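You operate a simulated robot arm through the tools that you are given. There is no shell and no other tool. Be economical: measure what you need, move in short steps, check, and stop when the job is done.

The job below is to be done with a simulated robot arm. You get a single attempt, and the scene is never put back.

JOB
Put the white logger marked "65" from the top of the teal-backed bench on the square silver plate there and the white logger that says "29" on the steel bearing with a black shield.

It is judged by the outcome, as a careful person would: the job done as asked, and still so three seconds after it is handed in. It fails if anything else is knocked over, pushed out of place, dropped, spilled or broken.

ROBOT AND FRAMES
A 7-joint arm with a two-finger parallel gripper, fixed in place. Base frame: the origin is at the foot of the arm, x ahead of it, y to its left, z up; the work surface is at about z = 800. Units: mm, rad, N and s.
With the tool pointing down near the work surface it reaches from about 240 to 680 mm from the base axis. Its first joint turns from -1.152 to 1.152 rad. Payload 2.4 kg.
The TCP is the grasp point between the finger pads, 30 mm short of the fingertips. In the tool frame z runs along the fingers and y along their closing line. Largest opening 94 mm; finger width 28, thickness 10; the body of the gripper, 50 by 96 mm, starts 55 mm behind the TCP.
Orientation is told as [roll, pitch, yaw] about the base's x, y, z axes, in that order, counted from this pose: with the fingers straight down and closing along the base's y, the tool's x points along the base's -x, its y along +y and its z along -z.

CONTROLS
- The arm moves only by the tool play_rows. Its arguments are lists of equal length, an entry for each row: "grip": the opening, from 0 (shut) to 1 (fully open); "travel": the shift along the tool's x, y, z in mm, a list of three; "turn": the turn, a rotation vector about the tool's x, y, z in rad, a list of three. In form: {"grip": [grip, ...], "travel": [[tx, ty, tz], ...], "turn": [[rx, ry, rz], ...]}. A call has 1 to 10 rows; each row shifts and turns the commanded pose from where the row before left it, along the tool's axes as they then stand. A row lasts 0.2 s, in which the tool goes at most 50 mm and 0.15 rad; a call with a longer step from one row to the next is refused whole, and so is a gripper value outside its range. A pose out of reach is approached as far as the arm can. The call stops where the force on the tool passes 40 N (or 10 N more than at its start, if that is more) or the arm is blocked; 0.2 s more then pass. Each finger travels about 153 mm/s and halts on what it meets, pressing with about 29 N; the grip force reading is that of the motor and also rises with nothing between the fingers. The clock runs only during rows and for 0.2 s after the last one: add rows that do not move to give the fingers time. The reply holds the time, the measured pose of the TCP, the force on the tool along the base axes, the opening and the grip force, in the units named above and with some noise.
- Cameras (640 x 400 px; columns grow to the right, rows downward): "scene" is fixed at [43.9, 491.2, 1423]; the picture's right is [-0.59, -0.81, 0.00], its down [-0.54, 0.39, -0.75] and it looks along [0.61, -0.44, -0.66] (base axes); focal length 356 px, centre (320, 200). "wrist" rides on the gripper at [-37, 0, -58] in the tool frame; the picture's right is [0.00, -1.00, 0.00], its down [0.97, 0.00, -0.24] and it looks along [0.24, 0.00, 0.97] (tool axes); focal length 218 px, centre (320, 200).
- snapshot(camera): a new picture of that camera. The clock stands still meanwhile.
- pixel_to_xyz(camera, pixels): there is no depth. For up to 12 entries [column, row, z] of the newest picture of that camera ("zoom" is the newest enlarged one), the place [x, y] in the base frame at which the ray of that pixel passes the height z, good to about 2 mm, but the place of the scene camera against the robot may be out by one fixed shift of up to 12 mm in any direction. The clock stands still meanwhile.
- close_up(camera, box): a new picture of the part [left, top, right, bottom] of that camera's present view, enlarged. The clock stands still meanwhile.
- finish_job(): hands the job in; it is judged then, once.

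Keep the steps short. Do not move on a guess: measure, check each grasp and each placing, and mend mistakes. In all there are 60 turns and 20 pictures (those below and enlarged ones count). Leave the gripper open and the arm clear of the work at the hand-in unless told otherwise, and finish with a single line.

The tools are called after "Emit:" by a JSON object that holds its "method" and its "body". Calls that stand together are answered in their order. play_rows: Moves the arm, as the interface text tells. Its arguments: {"type":"object","properties":{"grip":{"type":"array"},"travel":{"type":"array"},"turn":{"type":"array"}},"required":["grip","travel","turn"]} The other tools are called the same way: snapshot (camera) takes a picture; pixel_to_xyz (camera, pixels) gives the place at which the rays of pixels pass given heights; close_up (camera, box) takes an enlarged picture of a part of a camera's view; finish_job () hands the job in.

At the start:

```text
time: 0.0
tool_pos: [378.5, 150.6, 1071.8]
ee_rot: [-0.001, 0.0, 0.001]
wrist_force: [0.1, 0.0, 0.1]
grip_width: 93.9
gripper_force: 0.0
```

scene: 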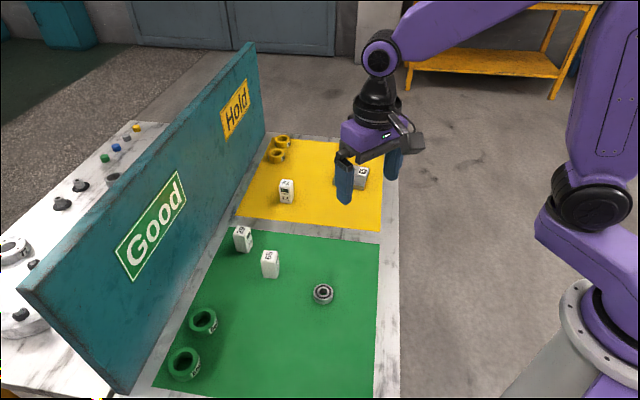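
wrist: 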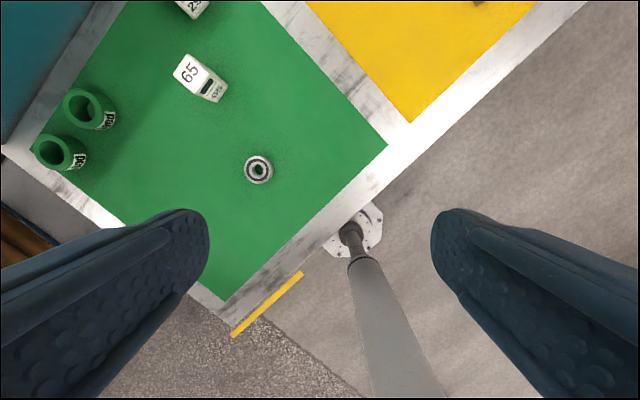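

I see white blocks at about (286,190), (360,177), (243,238), (270,263) and a bearing at (322,293). I'll enlarge the scene to read the labels and look for the plate.

Emit:
{"method": "close_up", "body": {"camera": "scene", "box": [220, 120, 420, 245]}}

Emit:
{"method": "close_up", "body": {"camera": "scene", "box": [160, 215, 400, 365]}}

```text
3.20 times, centred on (320, 182) of scene
```

zoom: 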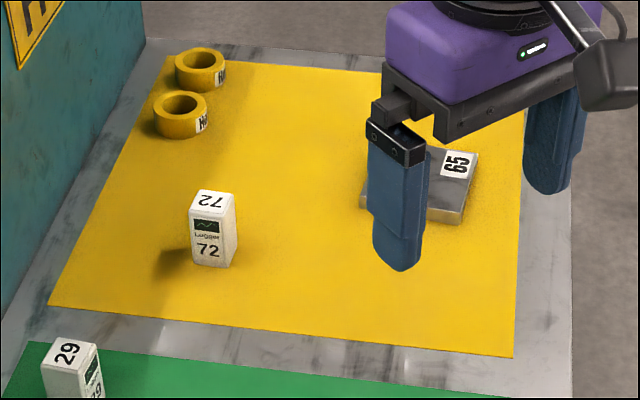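

```text
2.67 times, centred on (280, 290) of scene
```

zoom: 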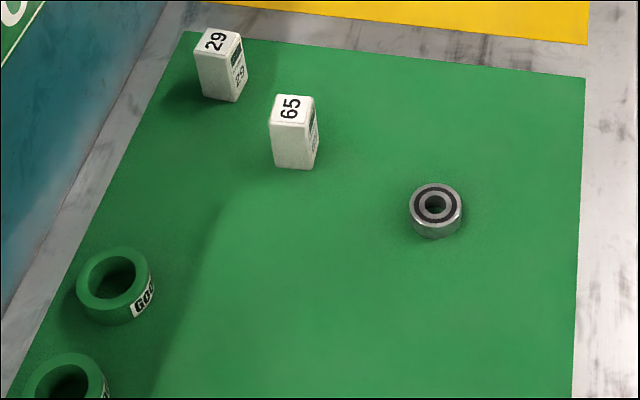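

The bench has loggers 29 and 65 on the green area, a bearing, and a silver plate in the yellow area, partly hidden by the gripper. Next I'll convert pixels in the first wrist picture and in the newest enlargement.

Emit:
{"method": "pixel_to_xyz", "body": {"camera": "wrist", "pixels": [[258, 169, 800], [258, 169, 812], [187, 72, 845], [216, 92, 800], [190, 5, 845]]}}

Emit:
{"method": "pixel_to_xyz", "body": {"camera": "zoom", "pixels": [[435, 205, 812], [437, 238, 800], [410, 212, 812], [462, 212, 812], [275, 168, 800], [311, 169, 800], [292, 108, 840], [218, 41, 840], [206, 97, 800], [236, 103, 800], [246, 87, 800]]}}

```text
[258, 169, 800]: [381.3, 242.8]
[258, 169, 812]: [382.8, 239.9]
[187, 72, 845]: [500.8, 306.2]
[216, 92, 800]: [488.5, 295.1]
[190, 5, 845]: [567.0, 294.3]
```

```text
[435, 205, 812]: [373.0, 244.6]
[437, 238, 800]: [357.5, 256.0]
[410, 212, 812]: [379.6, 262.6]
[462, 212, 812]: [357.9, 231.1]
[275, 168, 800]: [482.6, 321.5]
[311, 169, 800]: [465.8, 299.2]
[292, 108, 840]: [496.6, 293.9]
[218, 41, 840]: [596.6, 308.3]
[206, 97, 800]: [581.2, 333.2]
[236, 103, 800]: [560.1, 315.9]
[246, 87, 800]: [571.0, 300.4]
```

Scene readings for the bearing differ from the wrist's by about (10,-5) mm, so I'll trust the wrist. I'll move up the bench to about (480,262,962) to view the loggers from closer.

Emit:
{"method": "play_rows", "body": {"grip": [1, 1, 1, 1, 1], "travel": [[-20, 24, 22], [-20, 24, 22], [-20, 24, 22], [-20, 24, 22], [-20, 16, 22]], "turn": [[0, 0, 0], [0, 0, 0], [0, 0, 0], [0, 0, 0], [0, 0, 0]]}}

Emit:
{"method": "snapshot", "body": {"camera": "wrist"}}

Emit:
{"method": "snapshot", "body": {"camera": "scene"}}

```text
time: 1.2
tool_pos: [480.2, 262.2, 964.3]
ee_rot: [0.0, -0.001, 0.001]
wrist_force: [-0.1, 0.5, -0.6]
grip_width: 94.0
gripper_force: 0.0
```

```text
15 pictures are left
```

wrist: 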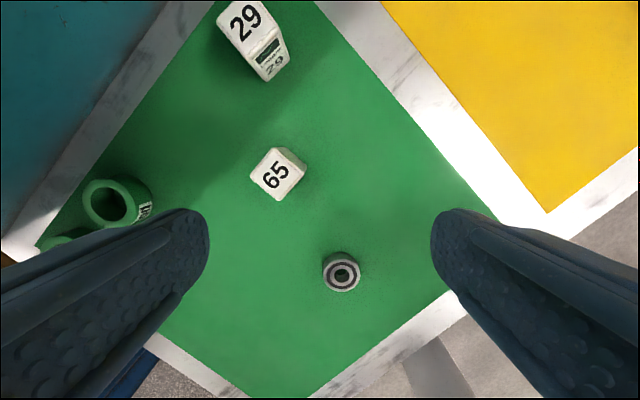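

```text
14 pictures are left
```

scene: 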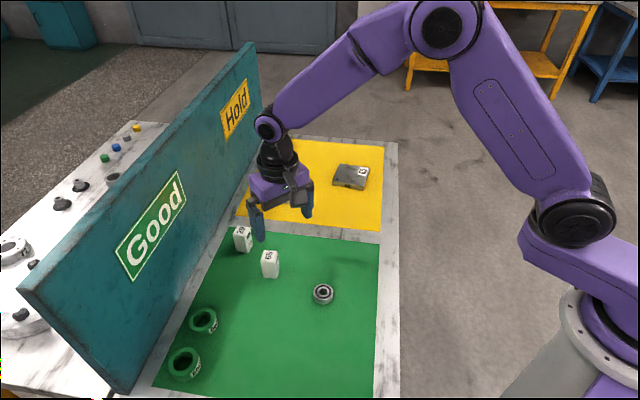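

The plate is now fully visible at (350,177) in the scene picture. I'll enlarge it and the wrist view of logger 65.

Emit:
{"method": "close_up", "body": {"camera": "scene", "box": [310, 150, 390, 200]}}

Emit:
{"method": "close_up", "body": {"camera": "wrist", "box": [200, 0, 440, 150]}}

Emit:
{"method": "close_up", "body": {"camera": "wrist", "box": [208, 130, 432, 300]}}

```text
8.00 times, centred on (350, 175) of scene
```

zoom: 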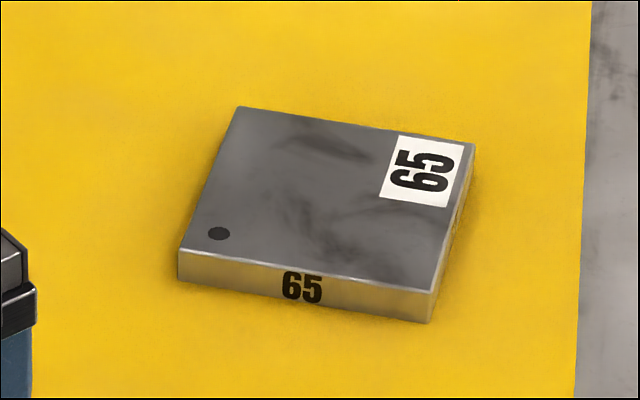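

```text
2.67 times, centred on (320, 75) of wrist
```

zoom: 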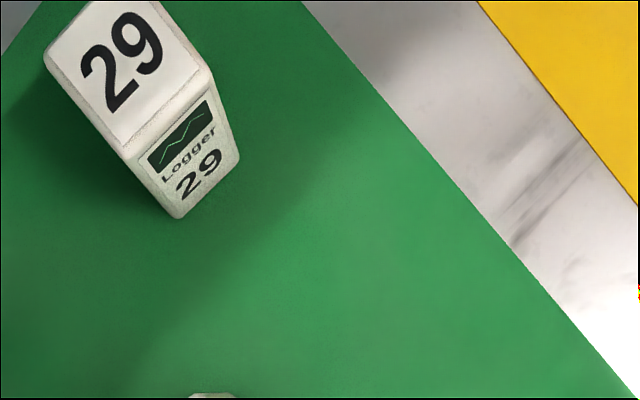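

```text
2.35 times, centred on (320, 215) of wrist
```

zoom: 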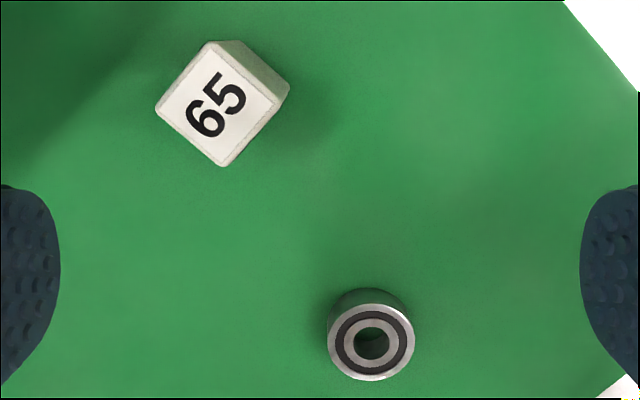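

I can read the geometry from this wrist enlargement. I'll convert logger 65's corners and the bearing at candidate heights.

Emit:
{"method": "pixel_to_xyz", "body": {"camera": "zoom", "pixels": [[237, 40, 800], [289, 86, 800], [211, 41, 850], [275, 97, 850], [222, 166, 850], [155, 107, 850], [371, 341, 815], [329, 341, 815], [414, 341, 815], [371, 381, 815], [365, 288, 800]]}}

Emit:
{"method": "pixel_to_xyz", "body": {"camera": "wrist", "pixels": [[216, 23, 850], [246, 0, 850], [248, 53, 850], [279, 24, 850], [267, 81, 800], [290, 60, 800]]}}

Emit:
{"method": "pixel_to_xyz", "body": {"camera": "scene", "pixels": [[339.6, 163.4, 815], [369.3, 168, 815], [364, 186.4, 815], [332.3, 181.2, 815], [363.5, 190.3, 800], [332.3, 185, 800], [322.5, 292, 812]]}}

```text
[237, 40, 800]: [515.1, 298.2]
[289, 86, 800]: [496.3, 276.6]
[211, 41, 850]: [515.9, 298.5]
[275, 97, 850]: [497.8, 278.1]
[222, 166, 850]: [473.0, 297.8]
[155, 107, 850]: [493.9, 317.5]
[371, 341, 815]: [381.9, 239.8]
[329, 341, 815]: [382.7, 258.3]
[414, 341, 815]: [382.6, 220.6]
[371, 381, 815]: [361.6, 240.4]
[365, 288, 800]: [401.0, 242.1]
```

```text
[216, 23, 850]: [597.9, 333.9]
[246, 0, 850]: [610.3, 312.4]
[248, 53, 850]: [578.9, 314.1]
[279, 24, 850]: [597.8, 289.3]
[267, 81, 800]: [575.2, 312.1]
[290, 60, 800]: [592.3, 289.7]
```

```text
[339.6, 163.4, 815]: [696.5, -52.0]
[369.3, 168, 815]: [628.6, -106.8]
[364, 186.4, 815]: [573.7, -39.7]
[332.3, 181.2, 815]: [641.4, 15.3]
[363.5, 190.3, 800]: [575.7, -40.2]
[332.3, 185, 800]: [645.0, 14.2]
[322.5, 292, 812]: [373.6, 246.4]
```

Logger 65 is centred at about (495,298), is 27 x 32 x 50 mm and is turned about 48°. Logger 29 is at about (598,311) and the plate at about (643,-52). Next I'll check where the wall stands.

Emit:
{"method": "pixel_to_xyz", "body": {"camera": "wrist", "pixels": [[165, 0, 800], [83, 105, 800], [5, 195, 800], [214, 0, 800], [60, 190, 800]]}}

Emit:
{"method": "play_rows", "body": {"grip": [0.75, 0.75, 0.75, 0.75, 0.75], "travel": [[0, 0, 0], [0, 0, 0], [0, 0, 0], [0, 0, 0], [0, 0, 0]], "turn": [[0, 0, 0.147], [0, 0, 0.147], [0, 0, 0.147], [0, 0, 0.147], [0, 0, 0.147]]}}

```text
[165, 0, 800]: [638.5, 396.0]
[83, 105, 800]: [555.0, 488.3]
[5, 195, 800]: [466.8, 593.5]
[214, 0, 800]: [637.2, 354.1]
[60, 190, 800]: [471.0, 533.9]
```

```text
time: 2.4
tool_pos: [478.8, 263.5, 962.9]
ee_rot: [-0.001, -0.001, -0.738]
wrist_force: [-0.1, 0.5, -0.6]
grip_width: 70.7
gripper_force: 0.1
```

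The yaw is now -0.738 rad, so the fingers close across the 27 mm side, and the wall is 87 mm from logger 29. I'll move above logger 65, lower to z≈905 and look.

Emit:
{"method": "play_rows", "body": {"grip": [0.75, 0.75, 0.75, 0.75], "travel": [[5.6, 18.2, 0], [5.6, 18.2, 0], [0, 0, 29], [0, 0, 29]], "turn": [[0, 0, 0], [0, 0, 0], [0, 0, 0], [0, 0, 0]]}}

Emit:
{"method": "snapshot", "body": {"camera": "wrist"}}

```text
time: 3.4
tool_pos: [492.5, 297.5, 903.0]
ee_rot: [0.0, 0.001, -0.734]
wrist_force: [0.1, 0.8, -0.2]
grip_width: 70.6
gripper_force: 0.0
```

```text
10 pictures are left
```

wrist: 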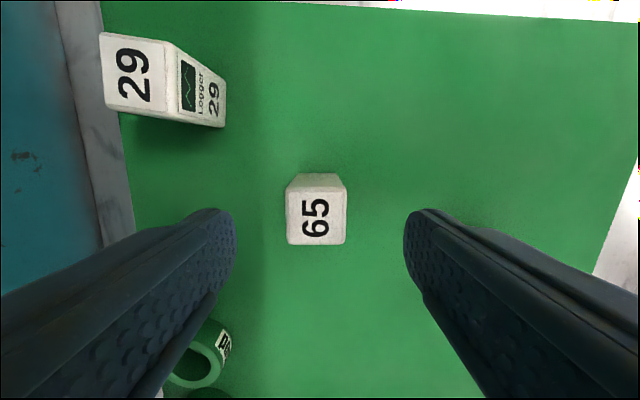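

The fingers are squared to logger 65, with its top at columns 286–346 and rows 190–245. I'll measure its exact centre, and logger 29's top corners as well.

Emit:
{"method": "pixel_to_xyz", "body": {"camera": "wrist", "pixels": [[287, 190, 850], [347, 190, 850], [346, 244, 850], [288, 245, 850], [100, 32, 850], [163, 42, 850], [167, 113, 850], [105, 107, 850], [226, 125, 800], [224, 81, 800]]}}

```text
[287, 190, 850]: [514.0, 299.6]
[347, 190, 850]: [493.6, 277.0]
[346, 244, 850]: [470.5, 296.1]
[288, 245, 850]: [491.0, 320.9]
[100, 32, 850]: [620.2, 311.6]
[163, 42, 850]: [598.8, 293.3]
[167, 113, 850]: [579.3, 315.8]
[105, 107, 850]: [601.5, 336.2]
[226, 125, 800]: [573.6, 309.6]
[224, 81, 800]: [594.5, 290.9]
```

Logger 65's centre is (492.3,298.4), within 1 mm of the TCP. I'll go down 66 mm to z≈837, so the fingertips are 7 mm above the surface, and then close.

Emit:
{"method": "play_rows", "body": {"grip": [0.75, 0.75, 0.75, 0.75, 0, 0, 0], "travel": [[0, 0.5, 22], [0, 0, 22], [0, 0, 22], [0, 0, 0], [0, 0, 0], [0, 0, 0], [0, 0, 0]], "turn": [[0, 0, 0], [0, 0, 0], [0, 0, 0], [0, 0, 0], [0, 0, 0], [0, 0, 0], [0, 0, 0]]}}

```text
time: 5.0
tool_pos: [494.0, 298.3, 838.5]
ee_rot: [0.001, 0.0, -0.736]
wrist_force: [-0.3, 0.5, 0.6]
grip_width: 34.8
gripper_force: 29.1
```

The fingers stopped at 34.8 mm with 29 N. I'll lift 80 mm and look.

Emit:
{"method": "play_rows", "body": {"grip": [0, 0, 0, 0], "travel": [[0, 0, -10], [0, 0, -25], [0, 0, -35], [0, 0, -30]], "turn": [[0, 0, 0], [0, 0, 0], [0, 0, 0], [0, 0, 0]]}}

Emit:
{"method": "snapshot", "body": {"camera": "wrist"}}

```text
time: 6.0
tool_pos: [495.3, 296.8, 940.6]
ee_rot: [0.0, -0.001, -0.736]
wrist_force: [0.2, -0.7, -1.2]
grip_width: 34.4
gripper_force: 29.1
```

```text
9 pictures are left
```

wrist: 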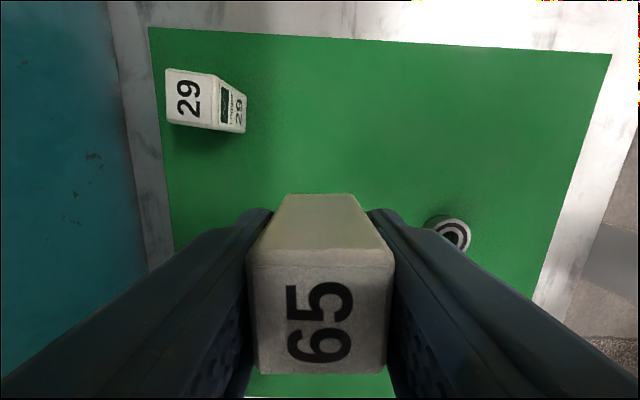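

Logger 65 is held upright, with its base 38.5 mm below the TCP. I'll carry it high towards the plate, stop short at about (590,0,960), and look.

Emit:
{"method": "play_rows", "body": {"grip": [0, 0, 0, 0, 0, 0, 0, 0, 0], "travel": [[-33.7, -19.5, -2.5], [-33.7, -19.5, -2.5], [-33.7, -19.5, -2.5], [-33.7, -19.5, -2.5], [-33.7, -19.5, -2.5], [-33.7, -19.5, -2.5], [-33.7, -19.5, -2.5], [-33.7, -19.5, -2.5], [0, 0, 0]], "turn": [[0, 0, 0], [0, 0, 0], [0, 0, 0], [0, 0, 0], [0, 0, 0], [0, 0, 0], [0, 0, 0], [0, 0, 0], [0, 0, 0]]}}

Emit:
{"method": "snapshot", "body": {"camera": "wrist"}}

```text
time: 8.0
tool_pos: [589.8, 3.2, 961.3]
ee_rot: [-0.001, 0.001, -0.735]
wrist_force: [-0.2, -0.1, -1.6]
grip_width: 35.0
gripper_force: 29.2
```

```text
8 pictures are left
```

wrist: 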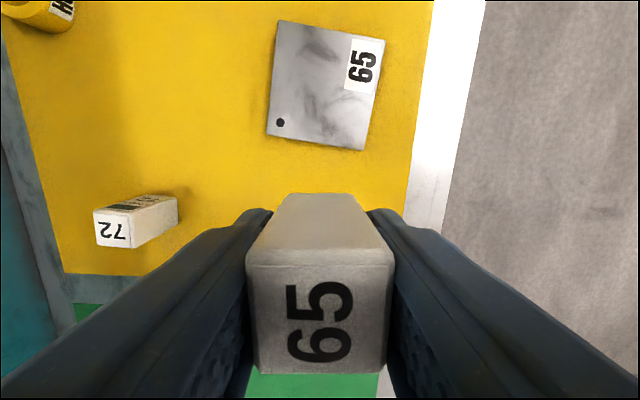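

The plate's corners are at about (279,20), (385,40), (363,150) and (267,134). I'll convert them at the plate's top height.

Emit:
{"method": "pixel_to_xyz", "body": {"camera": "wrist", "pixels": [[279, 20, 815], [385, 40, 815], [363, 150, 815], [267, 134, 815], [323, 86, 815], [347, 91, 815], [382, 39, 815]]}}

```text
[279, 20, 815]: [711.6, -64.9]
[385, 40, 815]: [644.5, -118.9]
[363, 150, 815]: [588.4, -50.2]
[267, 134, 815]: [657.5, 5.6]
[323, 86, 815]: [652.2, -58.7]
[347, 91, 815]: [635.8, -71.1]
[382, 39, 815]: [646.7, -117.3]
```

The plate's centre is (650.5,-57) and its edges lie at 39°. I'll move over the centre, turn 0.145 rad to line the logger up with the plate, and keep the height.

Emit:
{"method": "play_rows", "body": {"grip": [0, 0, 0, 0, 0], "travel": [[-29.5, -1.5, 0], [-29.5, -1.5, 0], [-29.5, -1.5, 0], [0, 0, 25], [0, 0, 0]], "turn": [[0, 0, 0], [0, 0, 0], [0, 0, 0], [0, 0, 0.145], [0, 0, 0]]}}

```text
time: 9.2
tool_pos: [652.4, -60.4, 935.9]
ee_rot: [0.0, -0.002, -0.881]
wrist_force: [-0.4, -0.2, -0.2]
grip_width: 34.6
gripper_force: 28.8
```

The TCP is at (652.4,-60.4), as planned. Contact should come near z≈853, so I'll lower to about 862 first.

Emit:
{"method": "play_rows", "body": {"grip": [0, 0, 0, 0, 0], "travel": [[0, 0, 25], [0, 0, 25], [0, 0, 16], [0, 0, 8], [0, 0, 0]], "turn": [[0, 0, 0], [0, 0, 0], [0, 0, 0], [0, 0, 0], [0, 0, 0]]}}

Emit:
{"method": "play_rows", "body": {"grip": [0, 0, 0, 0], "travel": [[0, 0, 2], [0, 0, 2], [0, 0, 2], [0, 0, 0]], "turn": [[0, 0, 0], [0, 0, 0], [0, 0, 0], [0, 0, 0]]}}

```text
time: 10.4
tool_pos: [653.4, -63.1, 861.4]
ee_rot: [0.0, 0.0, -0.88]
wrist_force: [-0.8, 0.8, 0.1]
grip_width: 34.6
gripper_force: 29.1
```

```text
time: 11.4
tool_pos: [653.2, -62.2, 853.6]
ee_rot: [0.002, 0.0, -0.879]
wrist_force: [0.2, -0.3, 0.0]
grip_width: 34.7
gripper_force: 29.3
```

No contact yet at 853.6. I'll go on in 1 mm steps.

Emit:
{"method": "play_rows", "body": {"grip": [0, 0, 0, 0], "travel": [[0, 0, 1], [0, 0, 1], [0, 0, 0], [0, 0, 0]], "turn": [[0, 0, 0], [0, 0, 0], [0, 0, 0], [0, 0, 0]]}}

```text
time: 12.4
tool_pos: [653.6, -62.3, 852.4]
ee_rot: [0.002, -0.004, -0.881]
wrist_force: [-5.2, -1.2, 23.3]
grip_width: 34.7
gripper_force: 29.0
```

There is 23 N upward, so the logger rests on the plate. I'll ease off 0.5 mm, open, and rise straight up.

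Emit:
{"method": "play_rows", "body": {"grip": [0, 0.5, 0.65, 0.65, 0.65, 0.65, 0.65, 0.65], "travel": [[0, 0, -0.7], [0, 0, 0], [0, 0, 0], [0, 0, 0], [0, 0, -25], [0, 0, -35], [0, 0, -40], [0, 0, 0]], "turn": [[0, 0, 0], [0, 0, 0], [0, 0, 0], [0, 0, 0], [0, 0, 0], [0, 0, 0], [0, 0, 0], [0, 0, 0]]}}

Emit:
{"method": "snapshot", "body": {"camera": "wrist"}}

```text
time: 14.2
tool_pos: [651.4, -63.2, 953.5]
ee_rot: [0.0, 0.001, -0.88]
wrist_force: [-0.2, -0.2, -0.1]
grip_width: 60.8
gripper_force: 0.0
```

```text
7 pictures are left
```

wrist: 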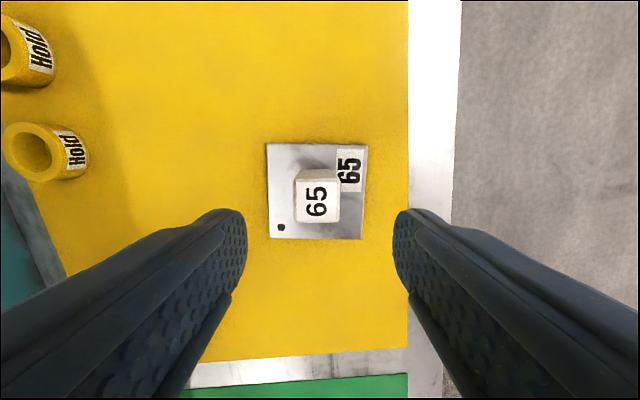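

Logger 65 stands upright in the middle of the plate. Next I'll travel high to above logger 29 near (600,313).

Emit:
{"method": "play_rows", "body": {"grip": [0.75, 0.75, 0.75, 0.75, 0.75, 0.75, 0.75, 0.75, 0.75, 0.75], "travel": [[35.8, 22.2, 0], [35.8, 22.2, 0], [35.8, 22.2, 0], [35.8, 22.2, 0], [35.8, 22.2, 0], [35.8, 22.2, 0], [35.8, 22.2, 0], [35.8, 22.2, 0], [35.8, 22.2, 0], [0, 0, 20]], "turn": [[0, 0, 0], [0, 0, 0], [0, 0, 0], [0, 0, 0], [0, 0, 0], [0, 0, 0], [0, 0, 0], [0, 0, 0], [0, 0, 0], [0, 0, 0.034]]}}

Emit:
{"method": "snapshot", "body": {"camera": "wrist"}}

```text
time: 16.4
tool_pos: [603.5, 311.1, 932.2]
ee_rot: [-0.001, 0.001, -0.914]
wrist_force: [-0.1, 0.2, -0.1]
grip_width: 70.7
gripper_force: 0.1
```

```text
6 pictures are left
```

wrist: 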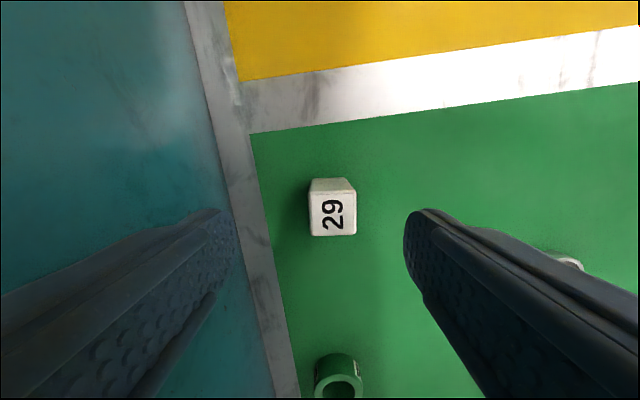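

I turned 0.034 the wrong way, so the yaw is -0.914. I'll measure logger 29's corners to get its centre and angle.

Emit:
{"method": "pixel_to_xyz", "body": {"camera": "wrist", "pixels": [[309, 194, 850], [355, 190, 850], [357, 234, 850], [312, 237, 850]]}}

```text
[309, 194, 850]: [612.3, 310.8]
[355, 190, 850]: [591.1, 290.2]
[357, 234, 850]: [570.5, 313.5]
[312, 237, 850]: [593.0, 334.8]
```

Logger 29's centre is (592.5,312) at 42°. I'll shift and turn onto it and go down to z≈880, then check the pose before the last part.

Emit:
{"method": "play_rows", "body": {"grip": [0.75, 0.75, 0.75, 0.75], "travel": [[7.4, -8.2, 0], [0, 0, 0], [0, 0, 26], [0, 0, 26]], "turn": [[0, 0, 0], [0, 0, -0.077], [0, 0, 0], [0, 0, 0]]}}

```text
time: 17.4
tool_pos: [590.2, 313.0, 880.4]
ee_rot: [0.001, 0.001, -0.836]
wrist_force: [0.6, -0.5, -0.4]
grip_width: 70.6
gripper_force: 0.0
```

The pose is within about 2 mm. I'll go down the last 42 mm and close.

Emit:
{"method": "play_rows", "body": {"grip": [0.75, 0.75, 0.75, 0.75, 0, 0, 0], "travel": [[-1, 1, 20], [0, 0, 15], [0, 0, 7], [0, 0, 0], [0, 0, 0], [0, 0, 0], [0, 0, 0]], "turn": [[0, 0, 0], [0, 0, 0], [0, 0, 0], [0, 0, 0], [0, 0, 0], [0, 0, 0], [0, 0, 0]]}}

```text
time: 19.0
tool_pos: [591.9, 313.9, 838.3]
ee_rot: [0.001, 0.0, -0.836]
wrist_force: [-0.5, 0.2, -0.1]
grip_width: 34.6
gripper_force: 28.9
```

Gripped at 34.6 mm. I'll lift 100 mm and carry it to about (332,296,938), so that the bearing shows ahead of the held block.

Emit:
{"method": "play_rows", "body": {"grip": [0, 0, 0, 0, 0, 0, 0, 0, 0, 0], "travel": [[0, 0, -20], [0, 0, -40], [0, 0, -40], [26.8, -34.2, 0], [26.8, -34.2, 0], [26.8, -34.2, 0], [26.8, -34.2, 0], [26.8, -34.2, 0], [26.8, -34.2, 0], [0, 0, 0]], "turn": [[0, 0, 0], [0, 0, 0], [0, 0, 0], [0, 0, 0], [0, 0, 0], [0, 0, 0], [0, 0, 0], [0, 0, 0], [0, 0, 0], [0, 0, 0]]}}

Emit:
{"method": "snapshot", "body": {"camera": "wrist"}}

```text
time: 21.2
tool_pos: [329.9, 295.8, 938.1]
ee_rot: [-0.001, -0.001, -0.837]
wrist_force: [0.3, 0.0, -1.1]
grip_width: 34.8
gripper_force: 29.3
```

```text
5 pictures are left
```

wrist: 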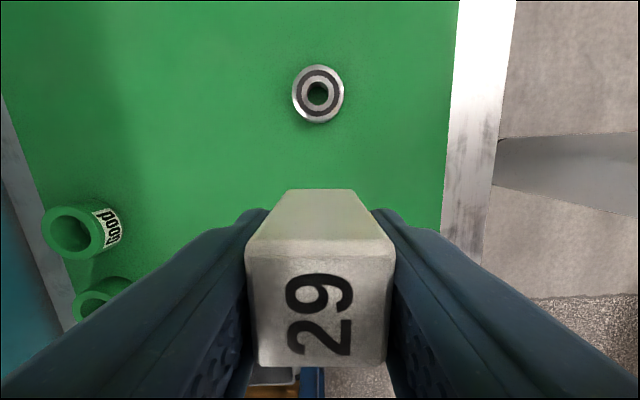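

The bearing's top ring is centred near (318,91). I'll convert that and the ring's edges.

Emit:
{"method": "pixel_to_xyz", "body": {"camera": "wrist", "pixels": [[318.5, 91, 814], [292, 91, 814], [344, 91, 814], [318.5, 65, 814], [318.5, 118, 814], [318.5, 91, 806], [318.5, 124, 800]]}}

```text
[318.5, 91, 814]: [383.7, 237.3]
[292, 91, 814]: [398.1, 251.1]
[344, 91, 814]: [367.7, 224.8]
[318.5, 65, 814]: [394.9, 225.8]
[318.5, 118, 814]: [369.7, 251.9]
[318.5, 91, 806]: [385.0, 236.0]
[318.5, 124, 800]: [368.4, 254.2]
```

The bearing's centre is (382.5,239). I'll move the TCP to (383.8,237.5), allowing for the logger sitting about 2 mm off centre in the grip, and lower to about 878.

Emit:
{"method": "play_rows", "body": {"grip": [0, 0, 0, 0, 0, 0], "travel": [[-26.5, 0.3, 0], [-26.5, 0.3, 0], [-26.4, 0.3, 0], [0, 0, 30], [0, 0, 30], [0, 0, 0]], "turn": [[0, 0, 0], [0, 0, 0], [0, 0, 0], [0, 0, 0], [0, 0, 0], [0, 0, 0]]}}

Emit:
{"method": "close_up", "body": {"camera": "scene", "box": [262, 220, 390, 300]}}

```text
time: 22.6
tool_pos: [385.2, 239.3, 878.1]
ee_rot: [0.001, 0.0, -0.836]
wrist_force: [0.2, 0.0, -0.3]
grip_width: 35.0
gripper_force: 28.8
```

```text
5.00 times, centred on (326, 260) of scene
```

zoom: 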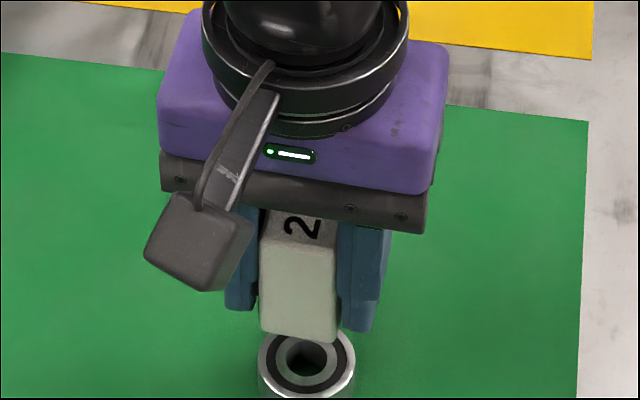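

Both the reading and the picture put the block about 2 mm too far left in the image, along +tool y. I'll shift ty by -2 mm and lower to about 857.

Emit:
{"method": "play_rows", "body": {"grip": [0, 0, 0, 0], "travel": [[0, -2, 0], [0, 0, 13], [0, 0, 8], [0, 0, 0]], "turn": [[0, 0, 0], [0, 0, 0], [0, 0, 0], [0, 0, 0]]}}

Emit:
{"method": "play_rows", "body": {"grip": [0, 0, 0, 0], "travel": [[0, 0, 1], [0, 0, 1], [0, 0, 1], [0, 0, 0]], "turn": [[0, 0, 0], [0, 0, 0], [0, 0, 0], [0, 0, 0]]}}

```text
time: 23.6
tool_pos: [384.1, 236.8, 858.3]
ee_rot: [0.0, 0.001, -0.836]
wrist_force: [0.4, 0.7, -0.3]
grip_width: 34.7
gripper_force: 29.3
```

```text
time: 24.6
tool_pos: [384.1, 236.1, 855.7]
ee_rot: [0.0, 0.001, -0.84]
wrist_force: [0.7, 0.5, -0.4]
grip_width: 34.8
gripper_force: 29.0
```

No contact yet at 855.7. I'll go on slowly.

Emit:
{"method": "play_rows", "body": {"grip": [0, 0, 0, 0], "travel": [[0, 0, 1], [0, 0, 1], [0, 0, 0], [0, 0, 0]], "turn": [[0, 0, 0], [0, 0, 0], [0, 0, 0], [0, 0, 0]]}}

```text
time: 25.6
tool_pos: [384.2, 236.9, 852.9]
ee_rot: [0.002, 0.001, -0.836]
wrist_force: [-2.7, -0.8, 24.3]
grip_width: 34.5
gripper_force: 28.8
```

There is 24 N of contact at z≈853. I'll check the alignment from the scene camera before letting go.

Emit:
{"method": "close_up", "body": {"camera": "scene", "box": [274, 240, 370, 300]}}

```text
6.67 times, centred on (322, 270) of scene
```

zoom: 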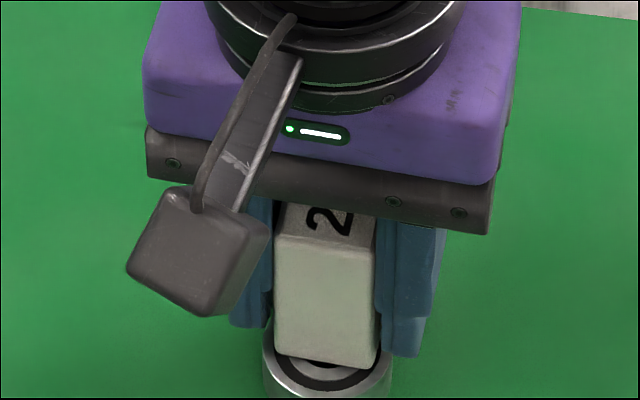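

The block's lower front edge (row ~362) is only slightly in front of the bearing's centre (row ~348), so the block may sit too far back. I'll measure both in this picture at the bearing's top height.

Emit:
{"method": "pixel_to_xyz", "body": {"camera": "zoom", "pixels": [[327.6, 348, 814], [275, 350, 814], [373, 368, 814], [380, 350, 814], [263, 352, 814], [393, 352, 814], [328, 388, 814]]}}

```text
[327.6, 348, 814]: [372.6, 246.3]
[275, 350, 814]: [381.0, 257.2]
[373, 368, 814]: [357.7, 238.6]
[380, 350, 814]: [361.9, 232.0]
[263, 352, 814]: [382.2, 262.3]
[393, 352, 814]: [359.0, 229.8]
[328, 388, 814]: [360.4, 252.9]
```

The scene picture suggests the block is set back, while the wrist views say it is centred. I'll take one tighter close-up that shows the whole bearing, to settle it before releasing.

Emit:
{"method": "close_up", "body": {"camera": "scene", "box": [290, 268, 354, 308]}}

```text
10.00 times, centred on (322, 288) of scene
```

zoom: 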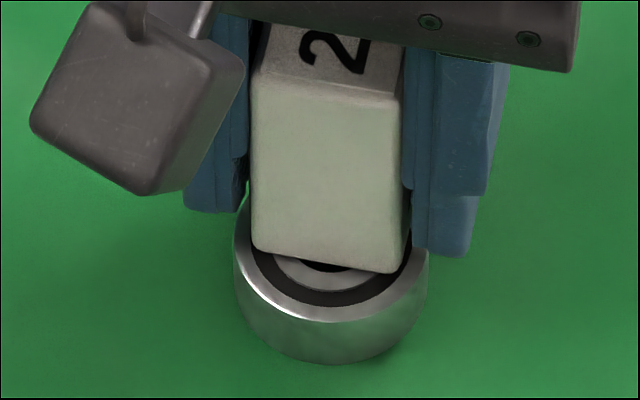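

This settles it. The logger is narrower and taller than I assumed, about 29 x 28 x 58 mm. It therefore sits about 4 mm back in the grip, and about 8 mm back on the bearing. I'll raise it 5 mm, shift +8 mm along tool x, and lower it to just above contact.

Emit:
{"method": "play_rows", "body": {"grip": [0, 0, 0, 0, 0, 0], "travel": [[0, 0, -3], [0, 0, -3], [4, 0, 0], [4, 0, 0], [0, 0, 3], [0, 0, 0]], "turn": [[0, 0, 0], [0, 0, 0], [0, 0, 0], [0, 0, 0], [0, 0, 0], [0, 0, 0]]}}

Emit:
{"method": "play_rows", "body": {"grip": [0, 0, 0, 0], "travel": [[0, 0, 1], [0, 0, 1], [0, 0, 0.7], [0, 0, 0]], "turn": [[0, 0, 0], [0, 0, 0], [0, 0, 0], [0, 0, 0]]}}

Emit:
{"method": "close_up", "body": {"camera": "scene", "box": [290, 268, 354, 308]}}

```text
time: 27.0
tool_pos: [379.9, 243.0, 856.0]
ee_rot: [0.0, 0.0, -0.836]
wrist_force: [0.1, 0.1, -0.6]
grip_width: 34.7
gripper_force: 28.7
```

```text
time: 28.0
tool_pos: [378.4, 242.6, 853.1]
ee_rot: [0.001, 0.001, -0.837]
wrist_force: [-0.4, 0.2, 6.6]
grip_width: 34.6
gripper_force: 29.0
```

```text
10.00 times, centred on (322, 288) of scene
```

zoom: 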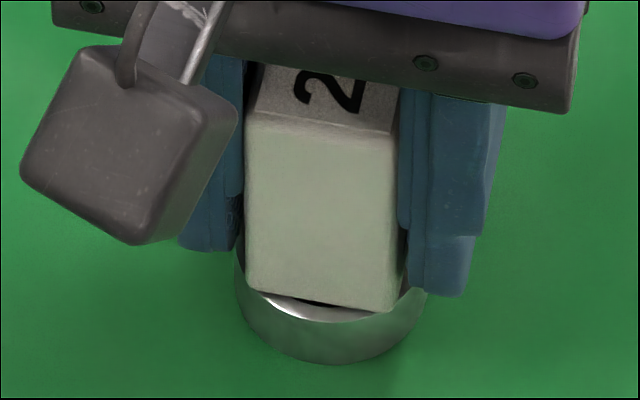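

The block's front edge is now at row 300, against the bearing's centre at row 242 and its near rim at row 318. It is centred to within about 2 mm and touching with 6.6 N. I'll release and rise.

Emit:
{"method": "play_rows", "body": {"grip": [0.3, 0.5, 0.65, 0.65, 0.65, 0.65, 0.65, 0.65, 0.65], "travel": [[0, 0, 0], [0, 0, 0], [0, 0, 0], [0, 0, 0], [0, 0, -15], [0, 0, -30], [0, 0, -45], [0, 0, -45], [0, 0, -45]], "turn": [[0, 0, 0], [0, 0, 0], [0, 0, 0], [0, 0, 0], [0, 0, 0], [0, 0, 0], [0, 0, 0], [0, 0, 0], [0, 0, 0]]}}

Emit:
{"method": "snapshot", "body": {"camera": "scene"}}

```text
time: 30.0
tool_pos: [376.9, 243.0, 1036.5]
ee_rot: [-0.001, 0.0, -0.837]
wrist_force: [0.0, -0.5, 0.1]
grip_width: 61.0
gripper_force: 0.0
```

```text
0 pictures are left
```

scene: 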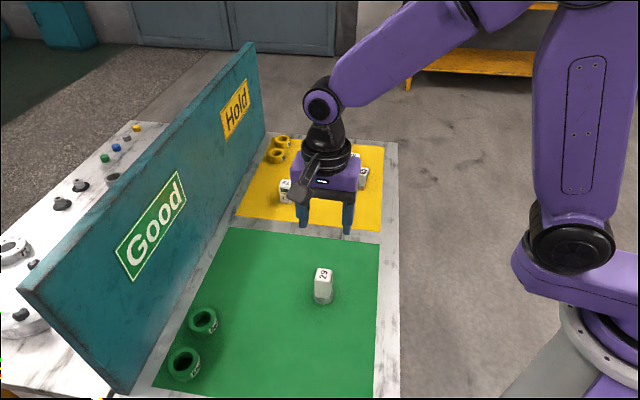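

Logger 29 stands upright on the bearing, logger 65 is still on the plate behind the gripper, and the gripper is open and clear. I'll hand the job in.

Emit:
{"method": "finish_job", "body": {}}

```text
The job is handed in.
```

Logger 65 is on the silver plate and logger 29 is on the bearing; both stood upright when last seen, nothing else was seen disturbed, and the gripper is open and clear.
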